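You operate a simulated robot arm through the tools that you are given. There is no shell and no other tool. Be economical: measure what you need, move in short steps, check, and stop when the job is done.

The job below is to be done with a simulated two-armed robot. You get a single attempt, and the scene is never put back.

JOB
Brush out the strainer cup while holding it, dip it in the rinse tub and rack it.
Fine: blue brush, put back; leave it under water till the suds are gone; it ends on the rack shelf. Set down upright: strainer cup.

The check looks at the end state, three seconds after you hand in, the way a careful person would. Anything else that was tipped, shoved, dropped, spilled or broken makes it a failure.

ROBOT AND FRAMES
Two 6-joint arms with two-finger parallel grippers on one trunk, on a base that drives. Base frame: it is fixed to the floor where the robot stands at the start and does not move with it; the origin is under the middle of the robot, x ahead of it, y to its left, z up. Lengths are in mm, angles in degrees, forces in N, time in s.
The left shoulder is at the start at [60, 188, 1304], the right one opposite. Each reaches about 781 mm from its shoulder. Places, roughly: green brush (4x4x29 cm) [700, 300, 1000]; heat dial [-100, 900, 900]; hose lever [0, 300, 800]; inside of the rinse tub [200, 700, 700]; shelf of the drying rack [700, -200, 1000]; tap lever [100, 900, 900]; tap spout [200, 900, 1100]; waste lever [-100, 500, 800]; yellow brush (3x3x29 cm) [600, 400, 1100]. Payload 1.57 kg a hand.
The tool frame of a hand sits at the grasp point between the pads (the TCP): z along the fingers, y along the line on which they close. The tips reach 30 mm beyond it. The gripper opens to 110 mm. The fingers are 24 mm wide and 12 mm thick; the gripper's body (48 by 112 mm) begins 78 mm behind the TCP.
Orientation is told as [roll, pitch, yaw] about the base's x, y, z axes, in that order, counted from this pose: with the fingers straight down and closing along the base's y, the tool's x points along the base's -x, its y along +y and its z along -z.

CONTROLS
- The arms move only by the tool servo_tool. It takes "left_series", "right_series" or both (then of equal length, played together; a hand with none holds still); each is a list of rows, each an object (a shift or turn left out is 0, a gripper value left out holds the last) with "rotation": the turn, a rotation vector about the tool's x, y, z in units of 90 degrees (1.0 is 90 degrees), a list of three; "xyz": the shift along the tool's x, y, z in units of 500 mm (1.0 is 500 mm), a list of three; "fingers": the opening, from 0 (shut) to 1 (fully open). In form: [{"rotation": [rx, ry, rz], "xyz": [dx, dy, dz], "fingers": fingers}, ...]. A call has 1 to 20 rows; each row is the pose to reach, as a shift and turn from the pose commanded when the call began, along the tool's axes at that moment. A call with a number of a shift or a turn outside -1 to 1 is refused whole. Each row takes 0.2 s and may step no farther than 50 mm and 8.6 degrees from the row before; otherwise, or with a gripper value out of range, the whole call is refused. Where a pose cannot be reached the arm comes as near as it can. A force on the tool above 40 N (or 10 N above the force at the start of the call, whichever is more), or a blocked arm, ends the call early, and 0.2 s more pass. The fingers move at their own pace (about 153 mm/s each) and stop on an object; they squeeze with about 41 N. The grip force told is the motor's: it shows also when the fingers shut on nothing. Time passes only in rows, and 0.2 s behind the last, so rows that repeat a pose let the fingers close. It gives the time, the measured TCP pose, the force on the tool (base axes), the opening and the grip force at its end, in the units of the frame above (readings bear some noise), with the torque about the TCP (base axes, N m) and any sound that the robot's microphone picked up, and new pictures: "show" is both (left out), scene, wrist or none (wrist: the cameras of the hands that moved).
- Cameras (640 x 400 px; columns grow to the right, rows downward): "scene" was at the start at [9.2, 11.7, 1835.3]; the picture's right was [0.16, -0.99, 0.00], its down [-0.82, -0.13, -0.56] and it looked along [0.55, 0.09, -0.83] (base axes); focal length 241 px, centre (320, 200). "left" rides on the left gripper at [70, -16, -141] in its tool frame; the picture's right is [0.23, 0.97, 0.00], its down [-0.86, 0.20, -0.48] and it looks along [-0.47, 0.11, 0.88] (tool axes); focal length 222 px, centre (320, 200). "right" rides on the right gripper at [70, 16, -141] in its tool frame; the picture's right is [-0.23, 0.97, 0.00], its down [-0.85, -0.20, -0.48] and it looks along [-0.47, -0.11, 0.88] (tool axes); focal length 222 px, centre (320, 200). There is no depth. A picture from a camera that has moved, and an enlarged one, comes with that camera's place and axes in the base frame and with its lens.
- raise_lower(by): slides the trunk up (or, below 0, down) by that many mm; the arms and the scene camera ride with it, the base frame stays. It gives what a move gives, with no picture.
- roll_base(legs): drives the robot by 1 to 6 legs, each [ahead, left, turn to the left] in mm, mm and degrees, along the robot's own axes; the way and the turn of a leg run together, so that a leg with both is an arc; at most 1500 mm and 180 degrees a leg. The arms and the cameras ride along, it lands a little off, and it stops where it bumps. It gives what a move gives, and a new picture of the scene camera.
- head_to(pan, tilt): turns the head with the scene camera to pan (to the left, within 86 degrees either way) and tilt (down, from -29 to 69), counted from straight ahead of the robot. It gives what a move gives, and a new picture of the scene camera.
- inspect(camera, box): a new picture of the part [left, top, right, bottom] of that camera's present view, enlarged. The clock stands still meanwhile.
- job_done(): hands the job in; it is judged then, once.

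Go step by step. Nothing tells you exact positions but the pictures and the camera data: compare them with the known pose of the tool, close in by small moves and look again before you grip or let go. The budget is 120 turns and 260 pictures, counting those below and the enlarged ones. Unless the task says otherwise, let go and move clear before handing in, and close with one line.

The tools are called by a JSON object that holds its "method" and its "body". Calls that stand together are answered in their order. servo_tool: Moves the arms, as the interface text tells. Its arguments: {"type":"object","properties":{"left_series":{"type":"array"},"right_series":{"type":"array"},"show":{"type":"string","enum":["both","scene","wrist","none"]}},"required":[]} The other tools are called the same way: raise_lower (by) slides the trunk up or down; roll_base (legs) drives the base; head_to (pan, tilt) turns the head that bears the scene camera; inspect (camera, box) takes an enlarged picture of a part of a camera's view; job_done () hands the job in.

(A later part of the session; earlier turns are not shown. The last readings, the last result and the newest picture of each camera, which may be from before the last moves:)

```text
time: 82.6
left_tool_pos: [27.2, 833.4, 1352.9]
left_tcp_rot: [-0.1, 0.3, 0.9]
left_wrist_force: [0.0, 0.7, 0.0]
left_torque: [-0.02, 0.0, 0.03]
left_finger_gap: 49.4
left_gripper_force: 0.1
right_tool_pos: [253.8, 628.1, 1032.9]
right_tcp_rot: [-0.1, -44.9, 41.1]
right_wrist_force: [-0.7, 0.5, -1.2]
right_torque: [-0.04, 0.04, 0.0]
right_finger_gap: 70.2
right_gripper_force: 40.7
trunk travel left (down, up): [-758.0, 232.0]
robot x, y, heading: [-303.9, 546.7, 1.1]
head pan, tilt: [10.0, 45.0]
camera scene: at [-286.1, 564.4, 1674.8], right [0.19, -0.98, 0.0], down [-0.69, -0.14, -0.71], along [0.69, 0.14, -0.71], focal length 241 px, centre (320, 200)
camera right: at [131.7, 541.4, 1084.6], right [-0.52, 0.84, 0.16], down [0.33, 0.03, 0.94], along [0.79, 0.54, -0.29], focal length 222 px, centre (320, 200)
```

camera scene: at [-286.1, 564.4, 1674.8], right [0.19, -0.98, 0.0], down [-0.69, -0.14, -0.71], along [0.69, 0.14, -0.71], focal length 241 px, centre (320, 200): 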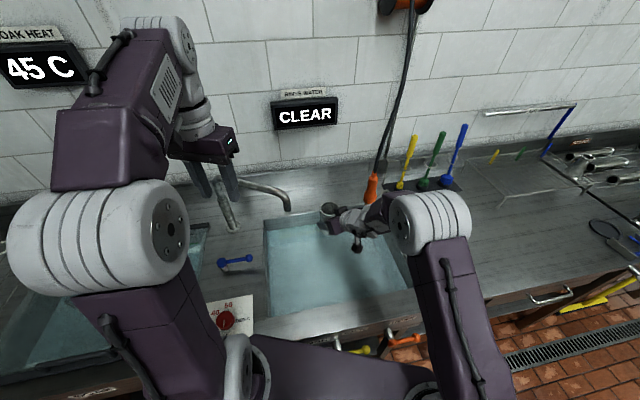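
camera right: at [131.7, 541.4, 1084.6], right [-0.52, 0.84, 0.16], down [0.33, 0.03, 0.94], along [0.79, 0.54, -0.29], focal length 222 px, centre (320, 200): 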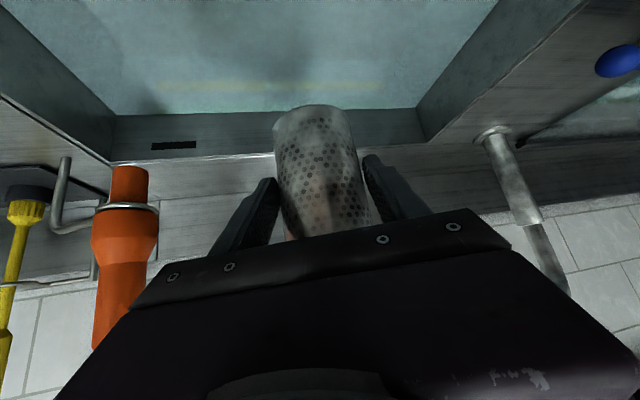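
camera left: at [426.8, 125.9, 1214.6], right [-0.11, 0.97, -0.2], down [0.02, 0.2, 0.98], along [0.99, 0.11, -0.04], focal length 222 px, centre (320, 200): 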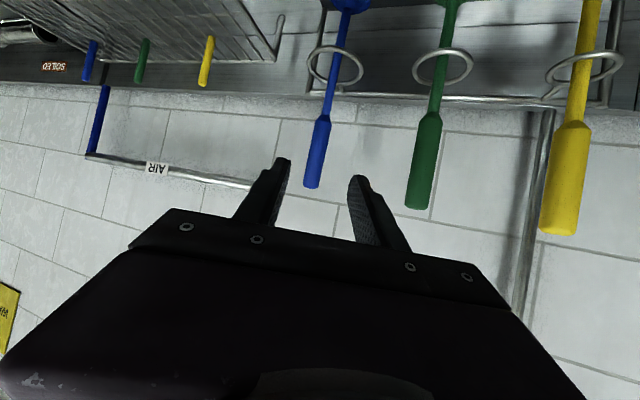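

The base was blocked: it touched something, perhaps near the levers. I back off 30 mm and look at them.

{"method": "roll_base", "body": {"legs": [[-30, 0, 0]]}}

{"method": "head_to", "body": {"pan": 5, "tilt": 65}}

{"method": "inspect", "body": {"camera": "scene", "box": [240, 120, 480, 300]}}

```text
time: 83.5
left_tool_pos: [4.4, 830.7, 1350.1]
left_tcp_rot: [0.0, 0.5, 1.0]
left_wrist_force: [0.2, 0.3, -1.0]
left_torque: [0.05, 0.04, -0.02]
left_finger_gap: 49.5
left_gripper_force: 0.1
right_tool_pos: [227.9, 625.1, 1030.1]
right_tcp_rot: [0.5, -44.7, 40.9]
right_wrist_force: [0.9, -0.2, -1.8]
right_torque: [-0.01, 0.06, 0.04]
right_finger_gap: 70.2
right_gripper_force: 40.8
trunk travel left (down, up): [-758.0, 232.0]
robot x, y, heading: [-337.1, 545.2, 1.4]
head pan, tilt: [10.0, 45.0]
camera scene: at [-307.9, 561.0, 1674.7], right [0.19, -0.98, 0.0], down [-0.7, -0.14, -0.7], along [0.69, 0.14, -0.71], focal length 241 px, centre (320, 200)
```

scene: 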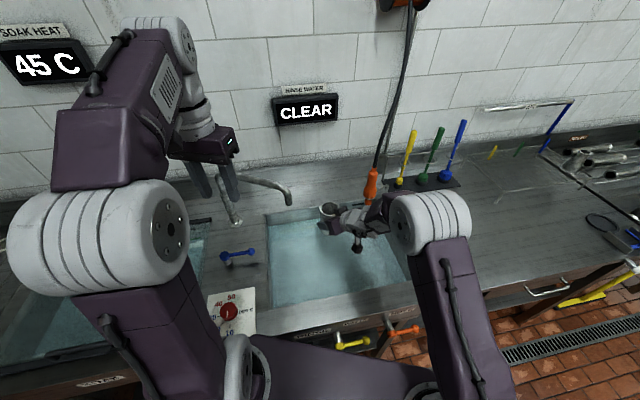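

```text
time: 84.3
left_tool_pos: [-5.0, 830.9, 1353.7]
left_tcp_rot: [0.0, 0.3, 0.9]
left_wrist_force: [-0.3, 0.0, -0.1]
left_torque: [-0.02, 0.01, 0.0]
left_finger_gap: 49.6
left_gripper_force: 0.2
right_tool_pos: [221.9, 624.9, 1034.3]
right_tcp_rot: [0.0, -45.0, 41.1]
right_wrist_force: [-0.3, 0.2, -1.4]
right_torque: [-0.03, 0.01, -0.02]
right_finger_gap: 70.4
right_gripper_force: 41.3
trunk travel left (down, up): [-758.0, 232.0]
robot x, y, heading: [-337.8, 544.9, 1.2]
head pan, tilt: [5.0, 65.0]
camera scene: at [-338.4, 552.1, 1649.9], right [0.11, -0.99, 0.0], down [-0.9, -0.1, -0.42], along [0.42, 0.05, -0.91], focal length 241 px, centre (320, 200)
```

scene: 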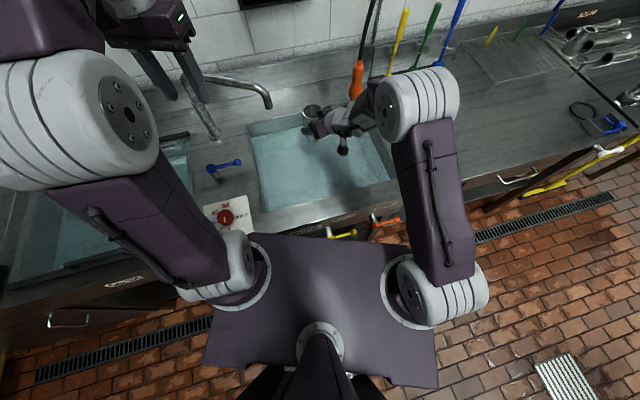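

```text
2.22 times, centred on (360, 210) of scene
camera zoom: at [-338.4, 552.1, 1649.9], right [0.11, -0.99, 0.0], down [-0.9, -0.1, -0.42], along [0.42, 0.05, -0.91], focal length 535 px, centre (231, 178)
```

zoom: 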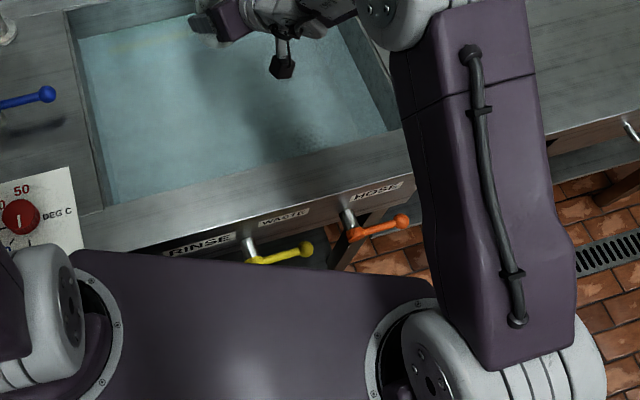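

The levers look unmoved and the water is still there; the block was probably the counter edge. From here the tub is in arm's reach, so I lower the cup with the arm to just above the water.

{"method": "servo_tool", "body": {"right_series": [{"xyz": [0.042, -0.005, 0.067]}, {"xyz": [0.084, -0.01, 0.134]}, {"xyz": [0.127, -0.016, 0.2]}, {"xyz": [0.169, -0.021, 0.267]}], "show": "both"}}

{"method": "inspect", "body": {"camera": "scene", "box": [240, 60, 440, 220]}}

```text
time: 85.3
left_tool_pos: [-1.2, 829.8, 1352.0]
left_tcp_rot: [-0.1, 0.4, 0.8]
left_wrist_force: [-0.7, 0.1, 0.5]
left_torque: [-0.02, 0.04, 0.04]
left_finger_gap: 49.4
left_gripper_force: 0.0
right_tool_pos: [258.5, 638.9, 882.3]
right_tcp_rot: [0.2, -44.9, 40.9]
right_wrist_force: [0.7, 1.0, -2.0]
right_torque: [-0.04, 0.02, -0.02]
right_finger_gap: 70.0
right_gripper_force: 41.1
trunk travel left (down, up): [-758.0, 232.0]
robot x, y, heading: [-334.9, 547.3, 1.2]
head pan, tilt: [5.0, 65.0]
camera scene: at [-334.5, 552.0, 1649.9], right [0.11, -0.99, 0.0], down [-0.9, -0.1, -0.42], along [0.42, 0.04, -0.91], focal length 241 px, centre (320, 200)
camera right: at [135.4, 552.5, 932.7], right [-0.52, 0.84, 0.16], down [0.33, 0.02, 0.94], along [0.79, 0.54, -0.29], focal length 222 px, centre (320, 200)
```

scene: 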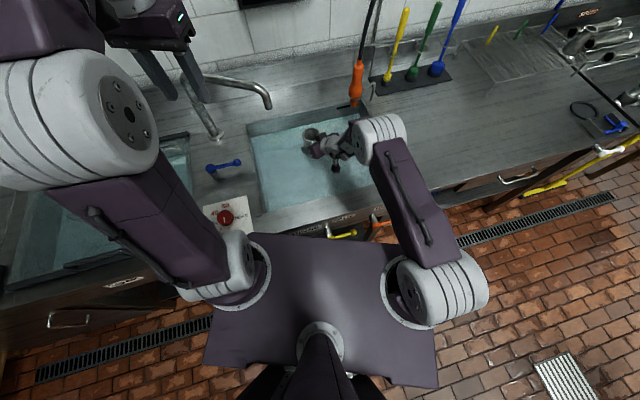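
right: 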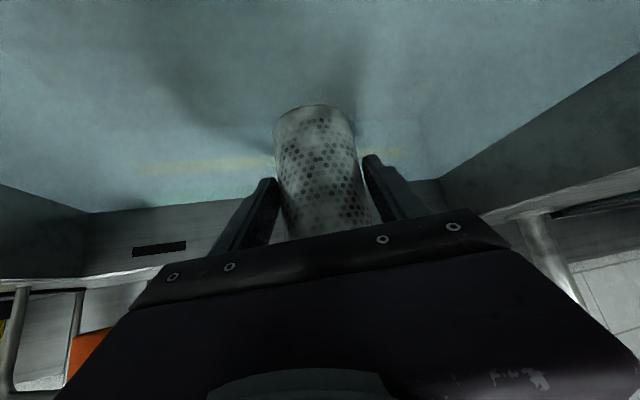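

```text
2.50 times, centred on (340, 140) of scene
camera zoom: at [-334.5, 552.0, 1649.9], right [0.11, -0.99, 0.0], down [-0.9, -0.1, -0.42], along [0.42, 0.04, -0.91], focal length 602 px, centre (270, 350)
```

zoom: 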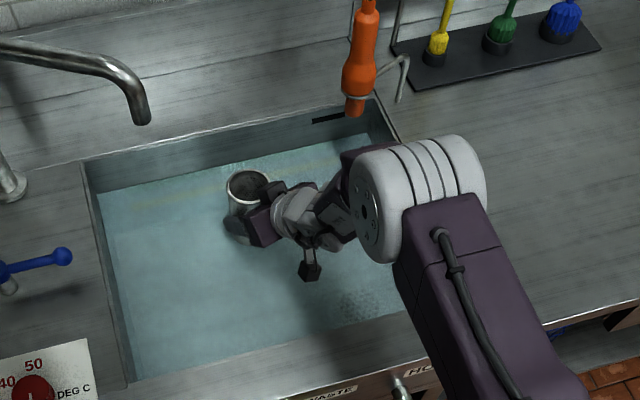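

The cup hangs well inside the tub opening. I lower it straight down into the water, watching the force.

{"method": "servo_tool", "body": {"right_series": [{"xyz": [0.028, 0, 0.028]}, {"xyz": [0.0566, 0, 0.0566]}, {"xyz": [0.085, 0, 0.085]}, {"xyz": [0.113, 0, 0.113]}, {"xyz": [0.13, 0, 0.13]}, {"xyz": [0.1414, 0, 0.1414]}, {"xyz": [0.15, 0, 0.15]}], "show": "wrist"}}

{"method": "inspect", "body": {"camera": "scene", "box": [260, 90, 420, 220]}}

```text
time: 86.9
left_tool_pos: [-2.3, 831.1, 1353.8]
left_tcp_rot: [0.1, 0.3, 1.0]
left_wrist_force: [0.2, 0.1, 0.3]
left_torque: [0.02, 0.0, 0.02]
left_finger_gap: 49.6
left_gripper_force: 0.0
right_tool_pos: [256.6, 639.5, 773.3]
right_tcp_rot: [0.2, -45.0, 41.0]
right_wrist_force: [-0.6, 0.3, -1.5]
right_torque: [0.0, 0.0, 0.02]
right_finger_gap: 70.1
right_gripper_force: 41.2
trunk travel left (down, up): [-758.0, 232.0]
robot x, y, heading: [-339.4, 547.7, 1.1]
head pan, tilt: [5.0, 65.0]
camera right: at [134.5, 553.4, 825.2], right [-0.52, 0.84, 0.16], down [0.33, 0.03, 0.94], along [0.79, 0.54, -0.29], focal length 222 px, centre (320, 200)
```

right: 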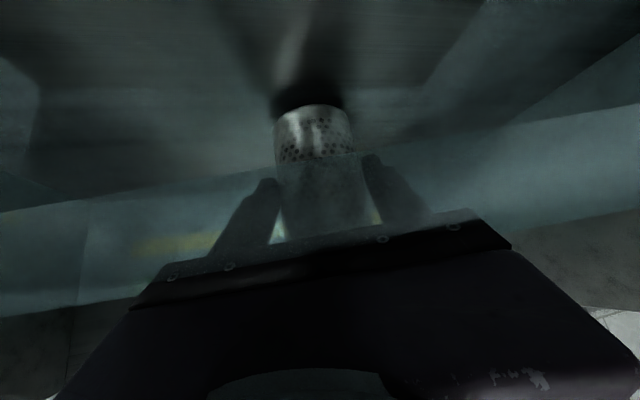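

```text
3.08 times, centred on (340, 155) of scene
camera zoom: at [-335.9, 552.0, 1649.8], right [0.11, -0.99, 0.0], down [-0.9, -0.1, -0.42], along [0.42, 0.04, -0.91], focal length 741 px, centre (258, 338)
```

zoom: 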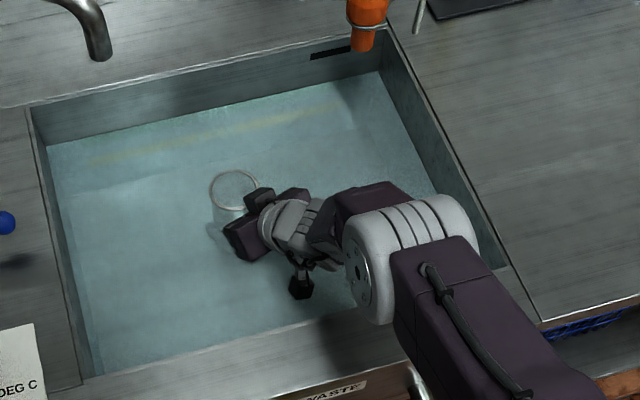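

The rim is just at the surface and there is no floor contact yet. I go on down in 4 mm rows.

{"method": "servo_tool", "body": {"right_series": [{"xyz": [0.0057, 0, 0.0057]}, {"xyz": [0.0113, 0, 0.0113]}, {"xyz": [0.017, 0, 0.017]}, {"xyz": [0.0226, 0, 0.0226]}, {"xyz": [0.0226, 0, 0.0226]}], "show": "none"}}

{"method": "inspect", "body": {"camera": "scene", "box": [290, 120, 360, 180]}}

```text
time: 88.1
left_tool_pos: [-6.5, 830.0, 1355.0]
left_tcp_rot: [0.0, 0.1, 0.8]
left_wrist_force: [0.3, 0.0, 1.1]
left_torque: [0.02, 0.01, 0.0]
left_finger_gap: 49.5
left_gripper_force: 0.1
right_tool_pos: [257.4, 640.2, 762.4]
right_tcp_rot: [-0.1, -45.5, 41.1]
right_wrist_force: [3.1, -5.2, 23.8]
right_torque: [0.48, -0.92, -0.24]
right_finger_gap: 69.9
right_gripper_force: 41.6
trunk travel left (down, up): [-758.0, 232.0]
robot x, y, heading: [-334.2, 548.2, 1.1]
head pan, tilt: [5.0, 65.0]
```

```text
6.67 times, centred on (325, 150) of scene
camera zoom: at [-340.7, 550.1, 1650.2], right [0.11, -0.99, 0.0], down [-0.9, -0.1, -0.43], along [0.42, 0.05, -0.91], focal length 1606 px, centre (287, 533)
```

zoom: 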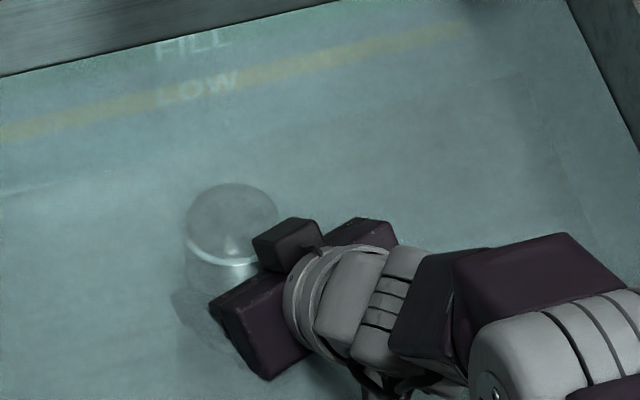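

The cup stands on the tub floor with its rim just under water. I ease off 2 mm and hold it there for several seconds.

{"method": "servo_tool", "body": {"right_series": [{"xyz": [-0.0035, 0, -0.0035]}, {"xyz": [-0.0035, 0, -0.0035]}, {"xyz": [-0.0035, 0, -0.0035]}, {"xyz": [-0.0035, 0, -0.0035]}, {"xyz": [-0.0035, 0, -0.0035]}, {"xyz": [-0.0035, 0, -0.0035]}, {"xyz": [-0.0035, 0, -0.0035]}, {"xyz": [-0.0035, 0, -0.0035]}, {"xyz": [-0.0035, 0, -0.0035]}, {"xyz": [-0.0035, 0, -0.0035]}, {"xyz": [-0.0035, 0, -0.0035]}, {"xyz": [-0.0035, 0, -0.0035]}, {"xyz": [-0.0035, 0, -0.0035]}, {"xyz": [-0.0035, 0, -0.0035]}, {"xyz": [-0.0035, 0, -0.0035]}, {"xyz": [-0.0035, 0, -0.0035]}, {"xyz": [-0.0035, 0, -0.0035]}, {"xyz": [-0.0035, 0, -0.0035]}, {"xyz": [-0.0035, 0, -0.0035]}, {"xyz": [-0.0035, 0, -0.0035]}], "show": "wrist"}}

{"method": "inspect", "body": {"camera": "scene", "box": [290, 120, 360, 180]}}

```text
time: 92.3
left_tool_pos: [-5.7, 829.9, 1354.9]
left_tcp_rot: [0.0, 0.1, 1.0]
left_wrist_force: [-0.3, 0.5, 0.5]
left_torque: [0.03, 0.02, 0.0]
left_finger_gap: 49.4
left_gripper_force: 0.0
right_tool_pos: [255.9, 640.2, 762.7]
right_tcp_rot: [-0.1, -45.0, 41.1]
right_wrist_force: [-1.2, -1.8, 14.6]
right_torque: [0.31, -0.39, -0.09]
right_finger_gap: 69.8
right_gripper_force: 40.9
trunk travel left (down, up): [-758.0, 232.0]
robot x, y, heading: [-333.4, 547.0, 1.3]
head pan, tilt: [5.0, 65.0]
camera right: at [132.4, 553.6, 812.4], right [-0.52, 0.84, 0.16], down [0.33, 0.02, 0.94], along [0.79, 0.54, -0.29], focal length 222 px, centre (320, 200)
```

right: 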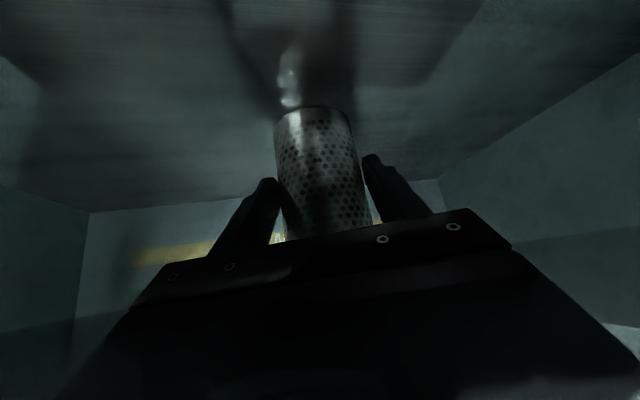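

```text
6.67 times, centred on (325, 150) of scene
camera zoom: at [-339.7, 551.2, 1649.9], right [0.11, -0.99, 0.0], down [-0.9, -0.1, -0.42], along [0.42, 0.05, -0.91], focal length 1606 px, centre (287, 533)
```

zoom: 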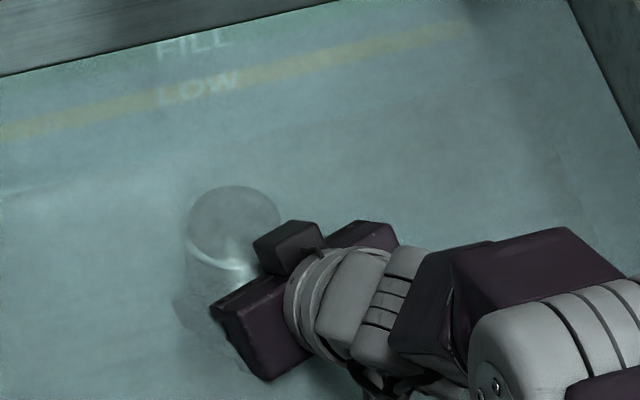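

The suds look gone and the metal is shiny. I hold about 4 s more to be safe.

{"method": "servo_tool", "body": {"right_series": [{"xyz": [-0.002, 0, -0.002]}, {"xyz": [-0.002, 0, -0.002]}, {"xyz": [-0.002, 0, -0.002]}, {"xyz": [-0.002, 0, -0.002]}, {"xyz": [-0.002, 0, -0.002]}, {"xyz": [-0.002, 0, -0.002]}, {"xyz": [-0.002, 0, -0.002]}, {"xyz": [-0.002, 0, -0.002]}, {"xyz": [-0.002, 0, -0.002]}, {"xyz": [-0.002, 0, -0.002]}, {"xyz": [-0.002, 0, -0.002]}, {"xyz": [-0.002, 0, -0.002]}, {"xyz": [-0.002, 0, -0.002]}, {"xyz": [-0.002, 0, -0.002]}, {"xyz": [-0.002, 0, -0.002]}, {"xyz": [-0.002, 0, -0.002]}, {"xyz": [-0.002, 0, -0.002]}, {"xyz": [-0.002, 0, -0.002]}, {"xyz": [-0.002, 0, -0.002]}, {"xyz": [-0.002, 0, -0.002]}], "show": "wrist"}}

{"method": "inspect", "body": {"camera": "right", "box": [240, 80, 400, 260]}}

```text
time: 96.5
left_tool_pos: [-3.2, 830.5, 1353.7]
left_tcp_rot: [0.0, 0.3, 0.9]
left_wrist_force: [-0.6, -0.1, 0.1]
left_torque: [0.0, 0.0, -0.01]
left_finger_gap: 49.5
left_gripper_force: 0.1
right_tool_pos: [257.4, 640.3, 762.3]
right_tcp_rot: [0.1, -44.9, 41.1]
right_wrist_force: [-0.6, -0.6, -1.7]
right_torque: [-0.04, 0.03, 0.04]
right_finger_gap: 69.5
right_gripper_force: 40.8
trunk travel left (down, up): [-758.0, 232.0]
robot x, y, heading: [-337.5, 545.7, 1.1]
head pan, tilt: [5.0, 65.0]
camera right: at [134.4, 553.8, 813.3], right [-0.52, 0.84, 0.16], down [0.33, 0.02, 0.94], along [0.79, 0.54, -0.29], focal length 222 px, centre (320, 200)
```

right: 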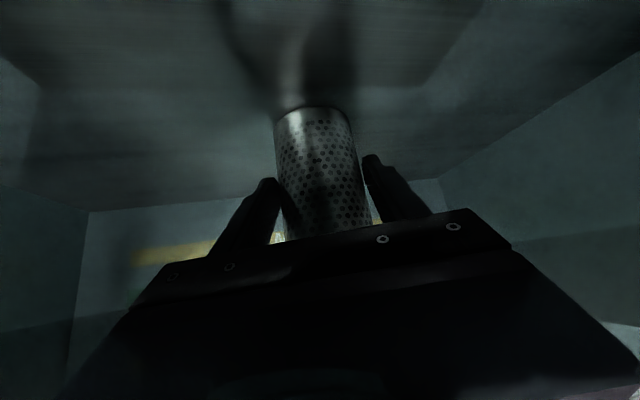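

```text
2.22 times, centred on (320, 170) of right
camera zoom: at [134.4, 553.8, 813.3], right [-0.52, 0.84, 0.16], down [0.33, 0.02, 0.94], along [0.79, 0.54, -0.29], focal length 494 px, centre (320, 267)
```

zoom: 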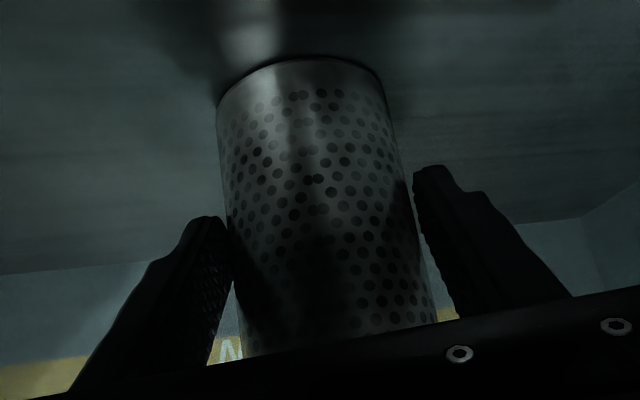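

The cup is clean. I lift it slowly straight out and let it drip over the tub.

{"method": "servo_tool", "body": {"right_series": [{"xyz": [-0.035, 0, -0.035]}, {"xyz": [-0.07, 0, -0.07]}, {"xyz": [-0.105, 0, -0.105]}, {"xyz": [-0.14, 0, -0.14]}, {"xyz": [-0.175, 0, -0.175]}, {"xyz": [-0.21, 0, -0.21]}, {"xyz": [-0.245, 0, -0.245]}, {"xyz": [-0.28, 0, -0.28]}, {"xyz": [-0.28, 0, -0.28]}, {"xyz": [-0.28, 0, -0.28]}, {"xyz": [-0.28, 0, -0.28]}, {"xyz": [-0.28, 0, -0.28]}, {"xyz": [-0.28, 0, -0.28]}, {"xyz": [-0.28, 0, -0.28]}, {"xyz": [-0.28, 0, -0.28]}, {"xyz": [-0.28, 0, -0.28]}], "show": "both"}}

{"method": "inspect", "body": {"camera": "scene", "box": [280, 70, 400, 170]}}

```text
time: 99.9
left_tool_pos: [-3.5, 830.9, 1353.7]
left_tcp_rot: [0.0, 0.3, 0.9]
left_wrist_force: [-0.2, 0.2, 0.4]
left_torque: [-0.01, -0.01, 0.02]
left_finger_gap: 49.7
left_gripper_force: 0.0
right_tool_pos: [255.5, 637.9, 957.6]
right_tcp_rot: [0.2, -44.9, 41.0]
right_wrist_force: [0.1, 0.1, -1.5]
right_torque: [-0.02, 0.0, -0.05]
right_finger_gap: 69.8
right_gripper_force: 40.7
trunk travel left (down, up): [-758.0, 232.0]
robot x, y, heading: [-335.9, 545.9, 1.0]
head pan, tilt: [5.0, 65.0]
camera scene: at [-336.3, 552.0, 1649.8], right [0.11, -0.99, 0.0], down [-0.9, -0.1, -0.42], along [0.42, 0.04, -0.91], focal length 241 px, centre (320, 200)
camera right: at [133.1, 552.5, 1009.2], right [-0.52, 0.84, 0.16], down [0.33, 0.02, 0.94], along [0.79, 0.54, -0.29], focal length 222 px, centre (320, 200)
```

scene: 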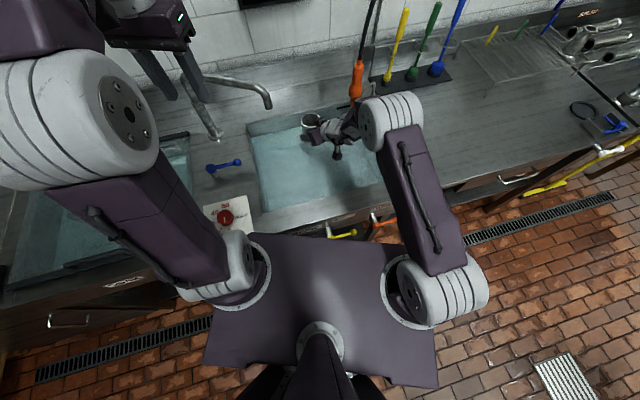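
right: 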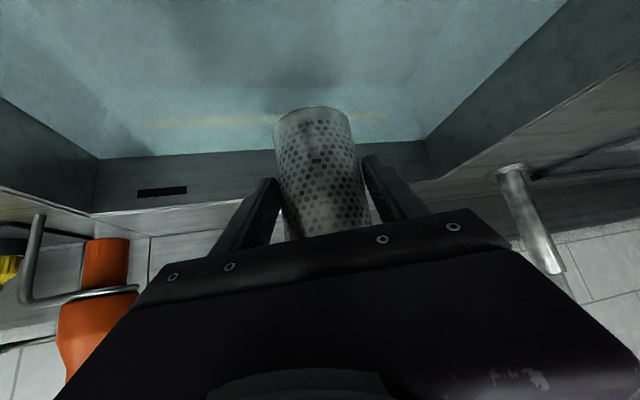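

```text
4.00 times, centred on (340, 120) of scene
camera zoom: at [-336.3, 552.0, 1649.8], right [0.11, -0.99, 0.0], down [-0.9, -0.1, -0.42], along [0.42, 0.04, -0.91], focal length 963 px, centre (240, 520)
```

zoom: 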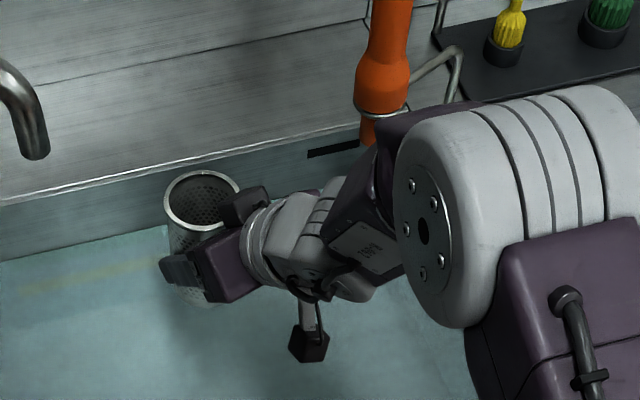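

I check the surface for any leftover film.

{"method": "inspect", "body": {"camera": "right", "box": [240, 80, 400, 260]}}

{"method": "inspect", "body": {"camera": "scene", "box": [295, 105, 335, 140]}}

```text
2.22 times, centred on (320, 170) of right
camera zoom: at [133.1, 552.5, 1009.2], right [-0.52, 0.84, 0.16], down [0.33, 0.02, 0.94], along [0.79, 0.54, -0.29], focal length 494 px, centre (320, 267)
```

zoom: 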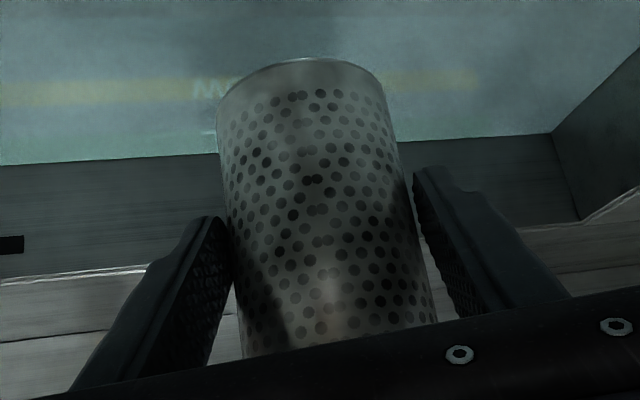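

```text
11.43 times, centred on (315, 122) of scene
camera zoom: at [-336.3, 552.0, 1649.8], right [0.11, -0.99, 0.0], down [-0.9, -0.1, -0.42], along [0.42, 0.04, -0.91], focal length 2753 px, centre (377, 1086)
```

zoom: 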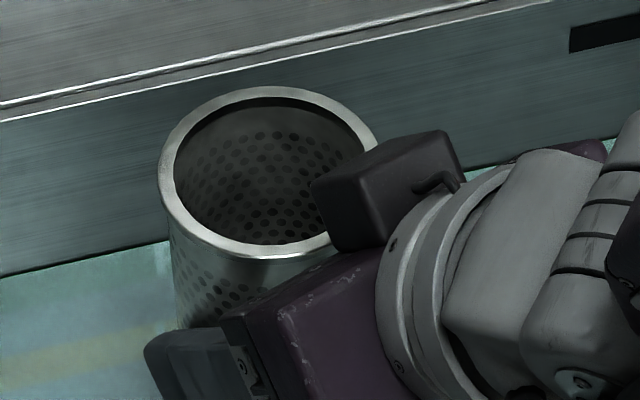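

The holes look greyer than they did before washing, so some film may remain. I dip it again and hold longer.

{"method": "servo_tool", "body": {"right_series": [{"xyz": [0.035, 0, 0.035]}, {"xyz": [0.07, 0, 0.07]}, {"xyz": [0.105, 0, 0.105]}, {"xyz": [0.14, 0, 0.14]}, {"xyz": [0.175, 0, 0.175]}, {"xyz": [0.21, 0, 0.21]}, {"xyz": [0.245, 0, 0.245]}, {"xyz": [0.262, 0, 0.262]}, {"xyz": [0.272, 0, 0.272]}, {"xyz": [0.276, 0, 0.276]}, {"xyz": [0.276, 0, 0.276]}, {"xyz": [0.276, 0, 0.276]}, {"xyz": [0.276, 0, 0.276]}, {"xyz": [0.276, 0, 0.276]}, {"xyz": [0.276, 0, 0.276]}, {"xyz": [0.276, 0, 0.276]}, {"xyz": [0.276, 0, 0.276]}, {"xyz": [0.276, 0, 0.276]}, {"xyz": [0.276, 0, 0.276]}, {"xyz": [0.276, 0, 0.276]}], "show": "none"}}

{"method": "head_to", "body": {"pan": 10, "tilt": 40}}

{"method": "inspect", "body": {"camera": "scene", "box": [240, 140, 440, 300]}}

```text
time: 104.1
left_tool_pos: [-3.7, 831.1, 1352.4]
left_tcp_rot: [0.0, 0.4, 0.9]
left_wrist_force: [0.0, 0.3, 0.1]
left_torque: [0.0, 0.01, -0.02]
left_finger_gap: 49.8
left_gripper_force: 0.1
right_tool_pos: [255.6, 640.7, 764.7]
right_tcp_rot: [0.2, -44.9, 41.1]
right_wrist_force: [-0.9, -0.5, -1.0]
right_torque: [-0.03, 0.02, 0.01]
right_finger_gap: 69.2
right_gripper_force: 40.5
trunk travel left (down, up): [-758.0, 232.0]
robot x, y, heading: [-336.6, 547.9, 1.1]
head pan, tilt: [5.0, 65.0]
```

```text
time: 105.0
left_tool_pos: [-2.5, 829.9, 1352.6]
left_tcp_rot: [0.0, 0.4, 0.9]
left_wrist_force: [-0.8, -0.1, 0.3]
left_torque: [-0.01, 0.01, 0.0]
left_finger_gap: 49.7
left_gripper_force: 0.0
right_tool_pos: [256.5, 639.3, 764.1]
right_tcp_rot: [0.1, -44.9, 41.1]
right_wrist_force: [-0.2, 0.3, -2.0]
right_torque: [-0.05, 0.01, 0.02]
right_finger_gap: 69.0
right_gripper_force: 40.7
trunk travel left (down, up): [-758.0, 232.0]
robot x, y, heading: [-336.6, 547.7, 1.2]
head pan, tilt: [10.0, 40.0]
camera scene: at [-313.3, 561.9, 1682.1], right [0.19, -0.98, 0.0], down [-0.63, -0.12, -0.77], along [0.75, 0.15, -0.64], focal length 241 px, centre (320, 200)
```

scene: 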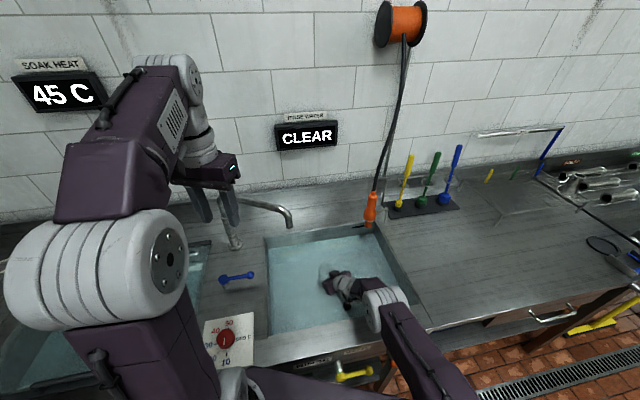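

```text
2.50 times, centred on (340, 220) of scene
camera zoom: at [-313.3, 561.9, 1682.1], right [0.19, -0.98, 0.0], down [-0.63, -0.12, -0.77], along [0.75, 0.15, -0.64], focal length 602 px, centre (270, 150)
```

zoom: 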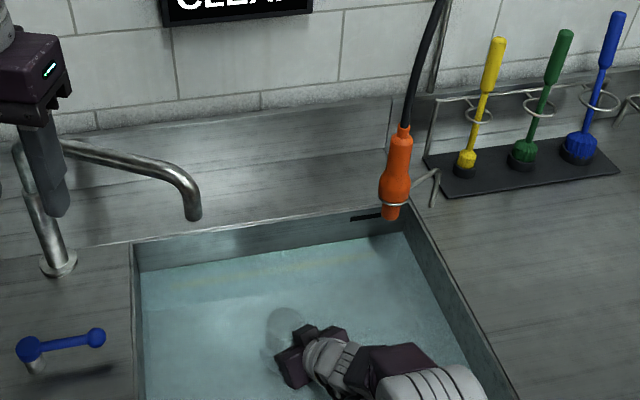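

The rinse water still reads CLEAR. I hold a little longer and lift again.

{"method": "servo_tool", "body": {"right_series": [{}, {}, {}, {}, {}, {}, {}, {}, {}, {}, {}, {}, {"xyz": [-0.035, 0, -0.035]}, {"xyz": [-0.07, 0, -0.07]}, {"xyz": [-0.105, 0, -0.105]}, {"xyz": [-0.14, 0, -0.14]}, {"xyz": [-0.175, 0, -0.175]}, {"xyz": [-0.21, 0, -0.21]}, {"xyz": [-0.245, 0, -0.245]}, {"xyz": [-0.276, 0, -0.276]}], "show": "none"}}

{"method": "inspect", "body": {"camera": "right", "box": [240, 80, 400, 260]}}

{"method": "inspect", "body": {"camera": "scene", "box": [300, 190, 380, 260]}}

```text
time: 109.2
left_tool_pos: [-4.0, 830.7, 1353.8]
left_tcp_rot: [0.0, 0.3, 0.9]
left_wrist_force: [-0.1, 0.2, -0.3]
left_torque: [-0.02, -0.02, 0.02]
left_finger_gap: 49.6
left_gripper_force: 0.1
right_tool_pos: [255.4, 640.7, 961.2]
right_tcp_rot: [0.0, -44.9, 41.2]
right_wrist_force: [-0.8, -0.7, -1.1]
right_torque: [-0.07, 0.01, -0.01]
right_finger_gap: 69.2
right_gripper_force: 40.8
trunk travel left (down, up): [-758.0, 232.0]
robot x, y, heading: [-336.9, 547.9, 1.2]
head pan, tilt: [10.0, 40.0]
```

```text
2.22 times, centred on (320, 170) of right
camera zoom: at [133.4, 555.4, 1011.8], right [-0.52, 0.84, 0.16], down [0.33, 0.03, 0.94], along [0.79, 0.54, -0.29], focal length 494 px, centre (320, 267)
```

zoom: 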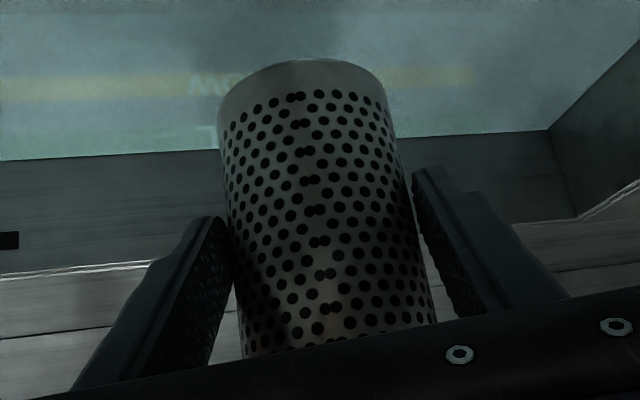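

```text
5.71 times, centred on (340, 225) of scene
camera zoom: at [-313.9, 562.0, 1682.1], right [0.19, -0.98, 0.0], down [-0.63, -0.12, -0.77], along [0.75, 0.15, -0.64], focal length 1376 px, centre (206, 57)
```

zoom: 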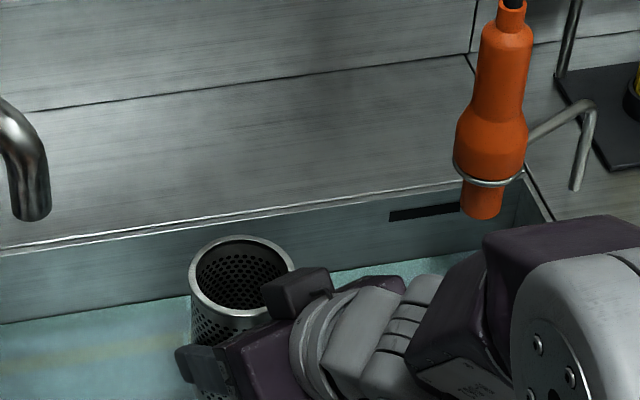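

Now the holes are crisp black and the suds are gone. I raise the trunk, back away and drive right toward the rack.

{"method": "raise_lower", "body": {"by": 200}}

{"method": "roll_base", "body": {"legs": [[-80, 0, 0], [0, -700, 0]]}}

{"method": "head_to", "body": {"pan": -10, "tilt": 45}}

```text
time: 111.3
left_tool_pos: [-4.1, 830.7, 1552.9]
left_tcp_rot: [0.0, 0.3, 0.9]
left_wrist_force: [0.0, -0.1, 0.0]
left_torque: [0.02, 0.01, 0.0]
left_finger_gap: 49.6
left_gripper_force: 0.0
right_tool_pos: [256.7, 640.9, 1160.0]
right_tcp_rot: [0.0, -44.9, 41.1]
right_wrist_force: [0.5, 0.1, -1.6]
right_torque: [-0.04, 0.01, -0.01]
right_finger_gap: 68.9
right_gripper_force: 41.3
trunk travel left (down, up): [-958.0, 32.0]
robot x, y, heading: [-334.4, 547.3, 1.1]
head pan, tilt: [10.0, 40.0]
```

```text
time: 115.9
left_tool_pos: [-72.1, 122.0, 1553.0]
left_tcp_rot: [-0.2, 0.3, 0.4]
left_wrist_force: [-0.6, -0.5, 1.0]
left_torque: [-0.01, -0.02, 0.01]
left_finger_gap: 49.5
left_gripper_force: 0.1
right_tool_pos: [186.1, -69.9, 1160.7]
right_tcp_rot: [0.0, -44.9, 40.6]
right_wrist_force: [-0.7, -0.4, -1.8]
right_torque: [-0.03, 0.03, 0.01]
right_finger_gap: 68.6
right_gripper_force: 41.0
trunk travel left (down, up): [-958.0, 32.0]
robot x, y, heading: [-407.3, -157.6, 0.4]
head pan, tilt: [10.0, 40.0]
camera scene: at [-384.6, -143.0, 1882.1], right [0.18, -0.98, 0.0], down [-0.63, -0.12, -0.77], along [0.75, 0.14, -0.64], focal length 241 px, centre (320, 200)
```

scene: 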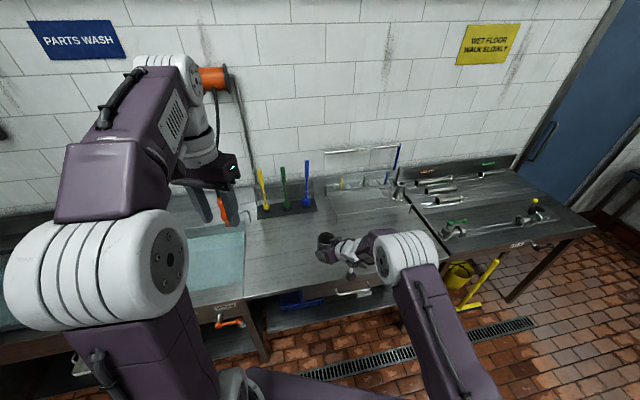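

```text
time: 116.7
left_tool_pos: [-71.8, 119.7, 1553.5]
left_tcp_rot: [0.1, 0.4, 0.3]
left_wrist_force: [0.5, -1.0, 0.6]
left_torque: [-0.01, -0.01, 0.02]
left_finger_gap: 49.7
left_gripper_force: 0.0
right_tool_pos: [186.8, -71.4, 1160.0]
right_tcp_rot: [0.2, -44.9, 40.4]
right_wrist_force: [-0.9, -0.4, -2.2]
right_torque: [-0.01, 0.01, 0.0]
right_finger_gap: 68.4
right_gripper_force: 40.6
trunk travel left (down, up): [-958.0, 32.0]
robot x, y, heading: [-407.7, -160.1, 0.8]
head pan, tilt: [-10.0, 45.0]
camera scene: at [-388.1, -174.8, 1874.9], right [-0.16, -0.99, 0.0], down [-0.7, 0.12, -0.71], along [0.7, -0.12, -0.71], focal length 241 px, centre (320, 200)
```

scene: 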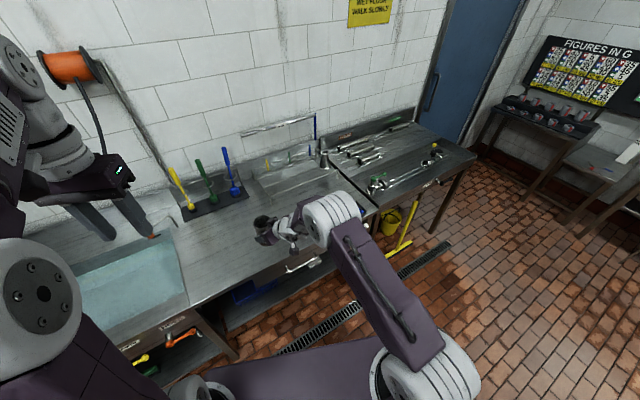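

I look closely at the rack and check the cup in the grip.

{"method": "inspect", "body": {"camera": "scene", "box": [230, 120, 370, 220]}}

{"method": "inspect", "body": {"camera": "right", "box": [0, 0, 640, 400]}}

```text
4.00 times, centred on (300, 170) of scene
camera zoom: at [-388.1, -174.8, 1874.9], right [-0.16, -0.99, 0.0], down [-0.7, 0.12, -0.71], along [0.7, -0.12, -0.71], focal length 963 px, centre (400, 320)
```

zoom: 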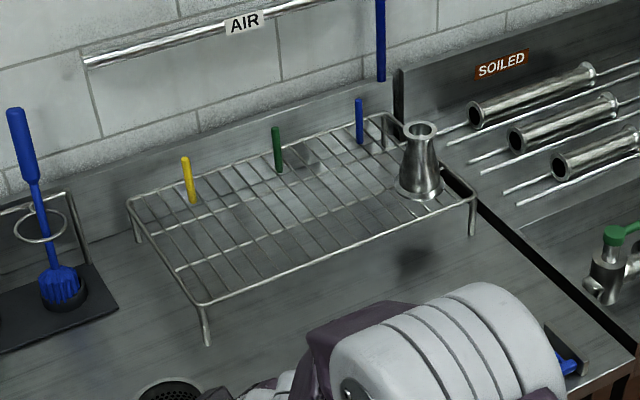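

```text
1.00 times, centred on (320, 200) of right
camera zoom: at [62.3, -156.8, 1211.4], right [-0.51, 0.84, 0.16], down [0.33, 0.02, 0.94], along [0.79, 0.54, -0.29], focal length 222 px, centre (320, 200)
```

zoom: 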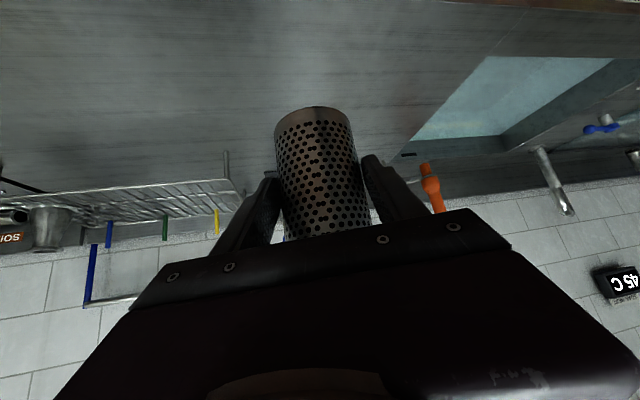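

The rack shelf is at about z 975, with its left front corner near (573, −74), and a free spot lies near (705, −165). I drive up so that the cup hangs just short of it.

{"method": "roll_base", "body": {"legs": [[0, -70, 0], [400, 0, 0]]}}

{"method": "servo_tool", "body": {"right_series": [{}, {}, {}], "show": "both"}}

{"method": "inspect", "body": {"camera": "scene", "box": [200, 100, 440, 280]}}

```text
time: 119.8
left_tool_pos: [318.4, 65.3, 1554.4]
left_tcp_rot: [0.0, 0.2, 1.5]
left_wrist_force: [0.1, 1.3, -0.2]
left_torque: [-0.03, -0.03, 0.0]
left_finger_gap: 49.4
left_gripper_force: 0.1
right_tool_pos: [579.3, -122.0, 1161.7]
right_tcp_rot: [-0.1, -45.0, 41.9]
right_wrist_force: [1.0, -0.6, -1.7]
right_torque: [-0.02, 0.0, 0.0]
right_finger_gap: 67.8
right_gripper_force: 40.7
trunk travel left (down, up): [-958.0, 32.0]
robot x, y, heading: [-8.9, -221.1, 2.0]
head pan, tilt: [-10.0, 45.0]
camera scene: at [6.9, -235.7, 1874.9], right [-0.14, -0.99, 0.0], down [-0.7, 0.1, -0.71], along [0.7, -0.1, -0.71], focal length 241 px, centre (320, 200)
```

scene: 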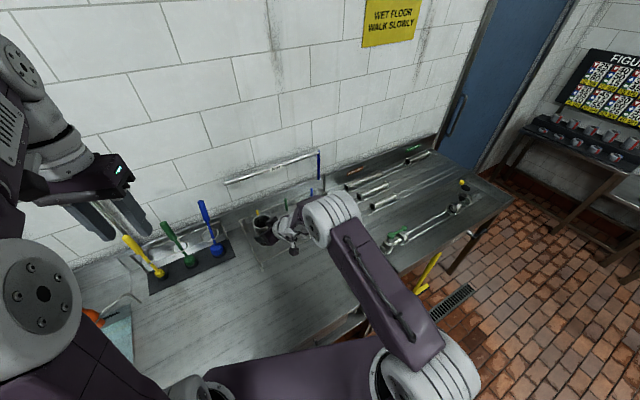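

```text
time: 120.6
left_tool_pos: [320.9, 64.2, 1554.2]
left_tcp_rot: [-0.1, 0.4, 1.6]
left_wrist_force: [0.1, 0.8, 0.0]
left_torque: [-0.01, -0.01, 0.03]
left_finger_gap: 49.5
left_gripper_force: 0.0
right_tool_pos: [583.1, -121.8, 1159.7]
right_tcp_rot: [0.1, -44.9, 41.7]
right_wrist_force: [0.9, 1.0, -0.8]
right_torque: [-0.04, 0.03, -0.01]
right_finger_gap: 67.9
right_gripper_force: 41.0
trunk travel left (down, up): [-958.0, 32.0]
robot x, y, heading: [-7.1, -225.4, 1.8]
head pan, tilt: [-10.0, 45.0]
camera scene: at [11.4, -236.6, 1874.9], right [-0.14, -0.99, 0.0], down [-0.7, 0.1, -0.71], along [0.7, -0.1, -0.71], focal length 241 px, centre (320, 200)
camera right: at [461.2, -209.6, 1211.3], right [-0.53, 0.83, 0.16], down [0.33, 0.03, 0.94], along [0.78, 0.55, -0.29], focal length 222 px, centre (320, 200)
```

scene: 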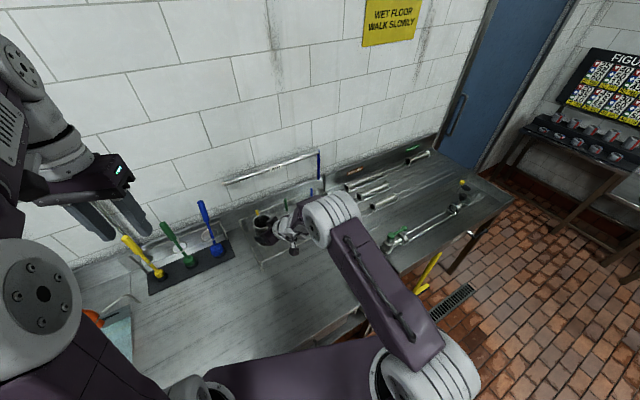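
right: 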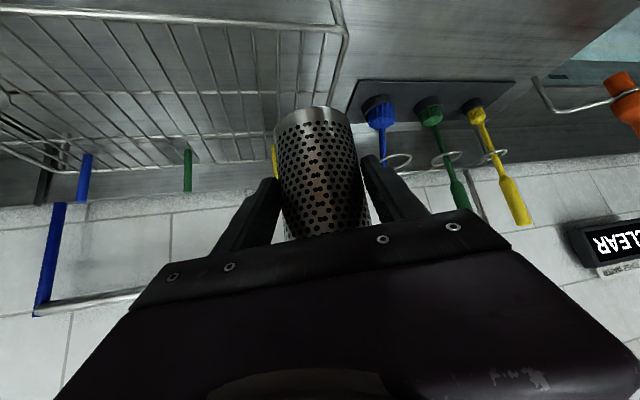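

```text
2.22 times, centred on (320, 190) of scene
camera zoom: at [11.4, -236.6, 1874.9], right [-0.14, -0.99, 0.0], down [-0.7, 0.1, -0.71], along [0.7, -0.1, -0.71], focal length 535 px, centre (320, 222)
```

zoom: 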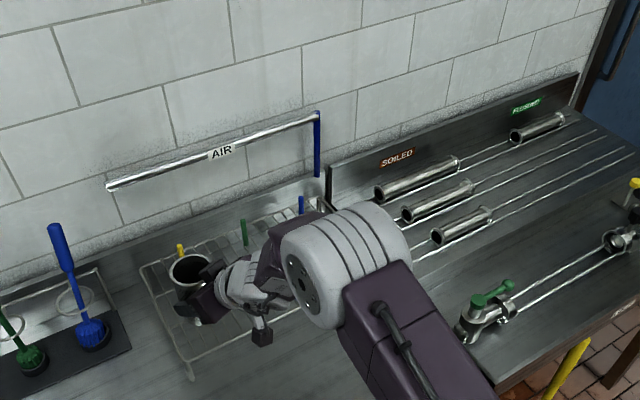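

I move the cup over the spot on the rack and look again.

{"method": "servo_tool", "body": {"right_series": [{"xyz": [-0.028, -0.076, 0.028]}, {"xyz": [-0.055, -0.152, 0.055]}, {"xyz": [-0.083, -0.228, 0.083]}], "show": "wrist"}}

{"method": "inspect", "body": {"camera": "scene", "box": [240, 130, 380, 230]}}

```text
time: 121.4
left_tool_pos: [322.4, 64.0, 1553.6]
left_tcp_rot: [-0.1, 0.4, 1.5]
left_wrist_force: [0.9, -0.7, 0.1]
left_torque: [0.0, 0.01, -0.02]
left_finger_gap: 49.5
left_gripper_force: 0.1
right_tool_pos: [702.7, -168.5, 1155.7]
right_tcp_rot: [0.4, -44.6, 41.6]
right_wrist_force: [-0.6, -0.2, -3.4]
right_torque: [0.06, -0.08, 0.01]
right_finger_gap: 67.8
right_gripper_force: 40.9
trunk travel left (down, up): [-958.0, 32.0]
robot x, y, heading: [-8.6, -223.6, 1.6]
head pan, tilt: [-10.0, 45.0]
camera right: at [580.1, -256.1, 1207.8], right [-0.53, 0.83, 0.16], down [0.34, 0.03, 0.94], along [0.78, 0.55, -0.3], focal length 222 px, centre (320, 200)
```

right: 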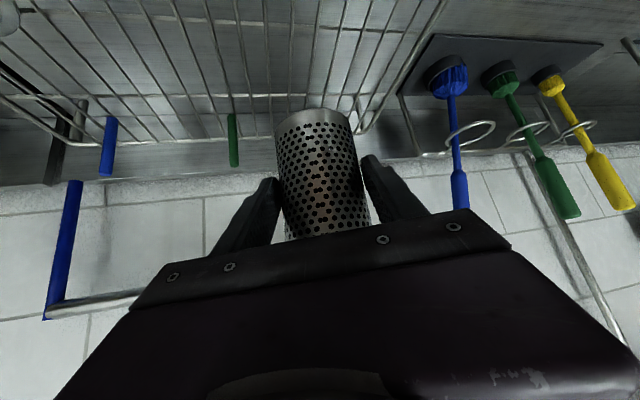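

```text
4.00 times, centred on (310, 180) of scene
camera zoom: at [13.6, -237.4, 1875.1], right [-0.14, -0.99, 0.0], down [-0.7, 0.1, -0.71], along [0.7, -0.1, -0.71], focal length 963 px, centre (360, 280)
```

zoom: 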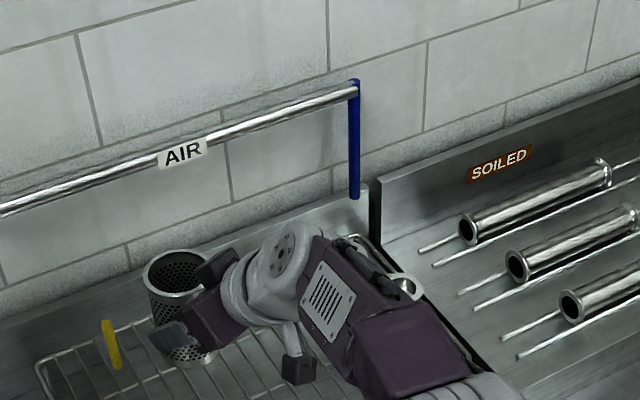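

The position is good. I lower the trunk 100 mm, then finish with the arm until it touches the shelf.

{"method": "raise_lower", "body": {"by": -95}}

{"method": "inspect", "body": {"camera": "right", "box": [0, 0, 640, 400]}}

{"method": "inspect", "body": {"camera": "scene", "box": [230, 120, 370, 220]}}

```text
time: 122.7
left_tool_pos: [321.9, 64.6, 1458.0]
left_tcp_rot: [-0.1, 0.4, 1.5]
left_wrist_force: [-0.4, 1.1, -0.6]
left_torque: [-0.02, 0.0, 0.03]
left_finger_gap: 49.7
left_gripper_force: 0.1
right_tool_pos: [701.5, -167.6, 1064.0]
right_tcp_rot: [0.0, -44.9, 41.6]
right_wrist_force: [-0.1, -0.4, -2.2]
right_torque: [-0.01, 0.01, -0.01]
right_finger_gap: 67.8
right_gripper_force: 40.6
trunk travel left (down, up): [-863.0, 127.0]
robot x, y, heading: [-8.5, -222.3, 1.8]
head pan, tilt: [-10.0, 45.0]
```

```text
1.00 times, centred on (320, 200) of right
camera zoom: at [579.6, -255.1, 1114.5], right [-0.53, 0.83, 0.16], down [0.33, 0.03, 0.94], along [0.78, 0.55, -0.29], focal length 222 px, centre (320, 200)
```

zoom: 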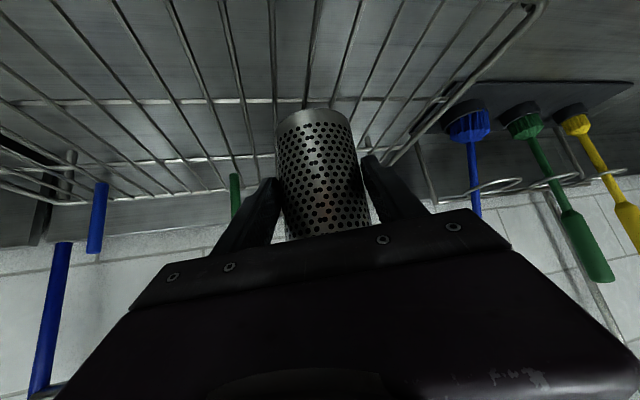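

```text
4.00 times, centred on (300, 170) of scene
camera zoom: at [11.5, -236.7, 1779.9], right [-0.14, -0.99, 0.0], down [-0.7, 0.1, -0.71], along [0.7, -0.1, -0.71], focal length 963 px, centre (400, 320)
```

zoom: 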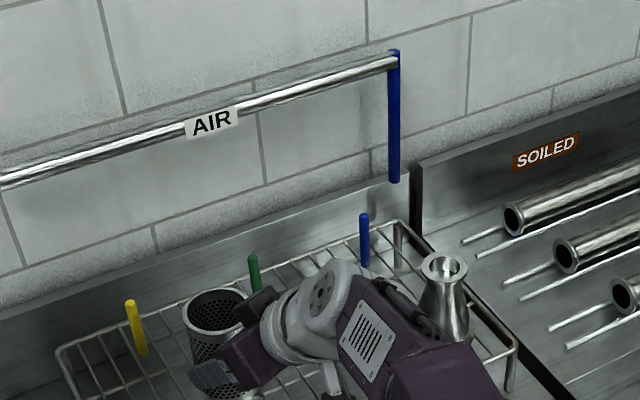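

{"method": "servo_tool", "body": {"right_series": [{"xyz": [0.0085, 0, 0.0085]}, {"xyz": [0.017, 0, 0.017]}, {"xyz": [0.0226, 0, 0.0226]}, {"xyz": [0.0283, 0, 0.0283]}, {"xyz": [0.034, 0, 0.034]}, {"xyz": [0.034, 0, 0.034]}], "show": "wrist"}}

```text
time: 124.1
left_tool_pos: [319.5, 64.3, 1458.5]
left_tcp_rot: [0.1, 0.2, 1.5]
left_wrist_force: [0.5, -0.4, 0.1]
left_torque: [-0.02, -0.03, 0.0]
left_finger_gap: 49.6
left_gripper_force: 0.0
right_tool_pos: [697.8, -172.0, 1041.5]
right_tcp_rot: [-0.1, -45.1, 41.8]
right_wrist_force: [2.0, 2.3, 9.4]
right_torque: [-0.06, -0.41, 0.08]
right_finger_gap: 67.9
right_gripper_force: 40.7
right hand out of reach, approached as far as the arm can: row 4, 5, 6
trunk travel left (down, up): [-863.0, 127.0]
robot x, y, heading: [-8.6, -221.5, 1.6]
head pan, tilt: [-10.0, 45.0]
camera right: at [575.5, -258.8, 1092.0], right [-0.53, 0.83, 0.16], down [0.33, 0.03, 0.94], along [0.78, 0.55, -0.29], focal length 222 px, centre (320, 200)
```

right: 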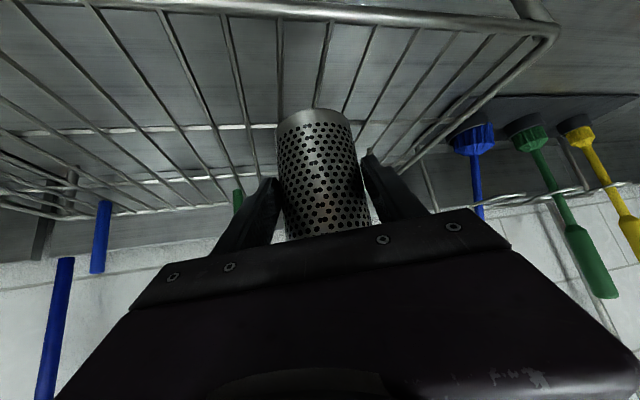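

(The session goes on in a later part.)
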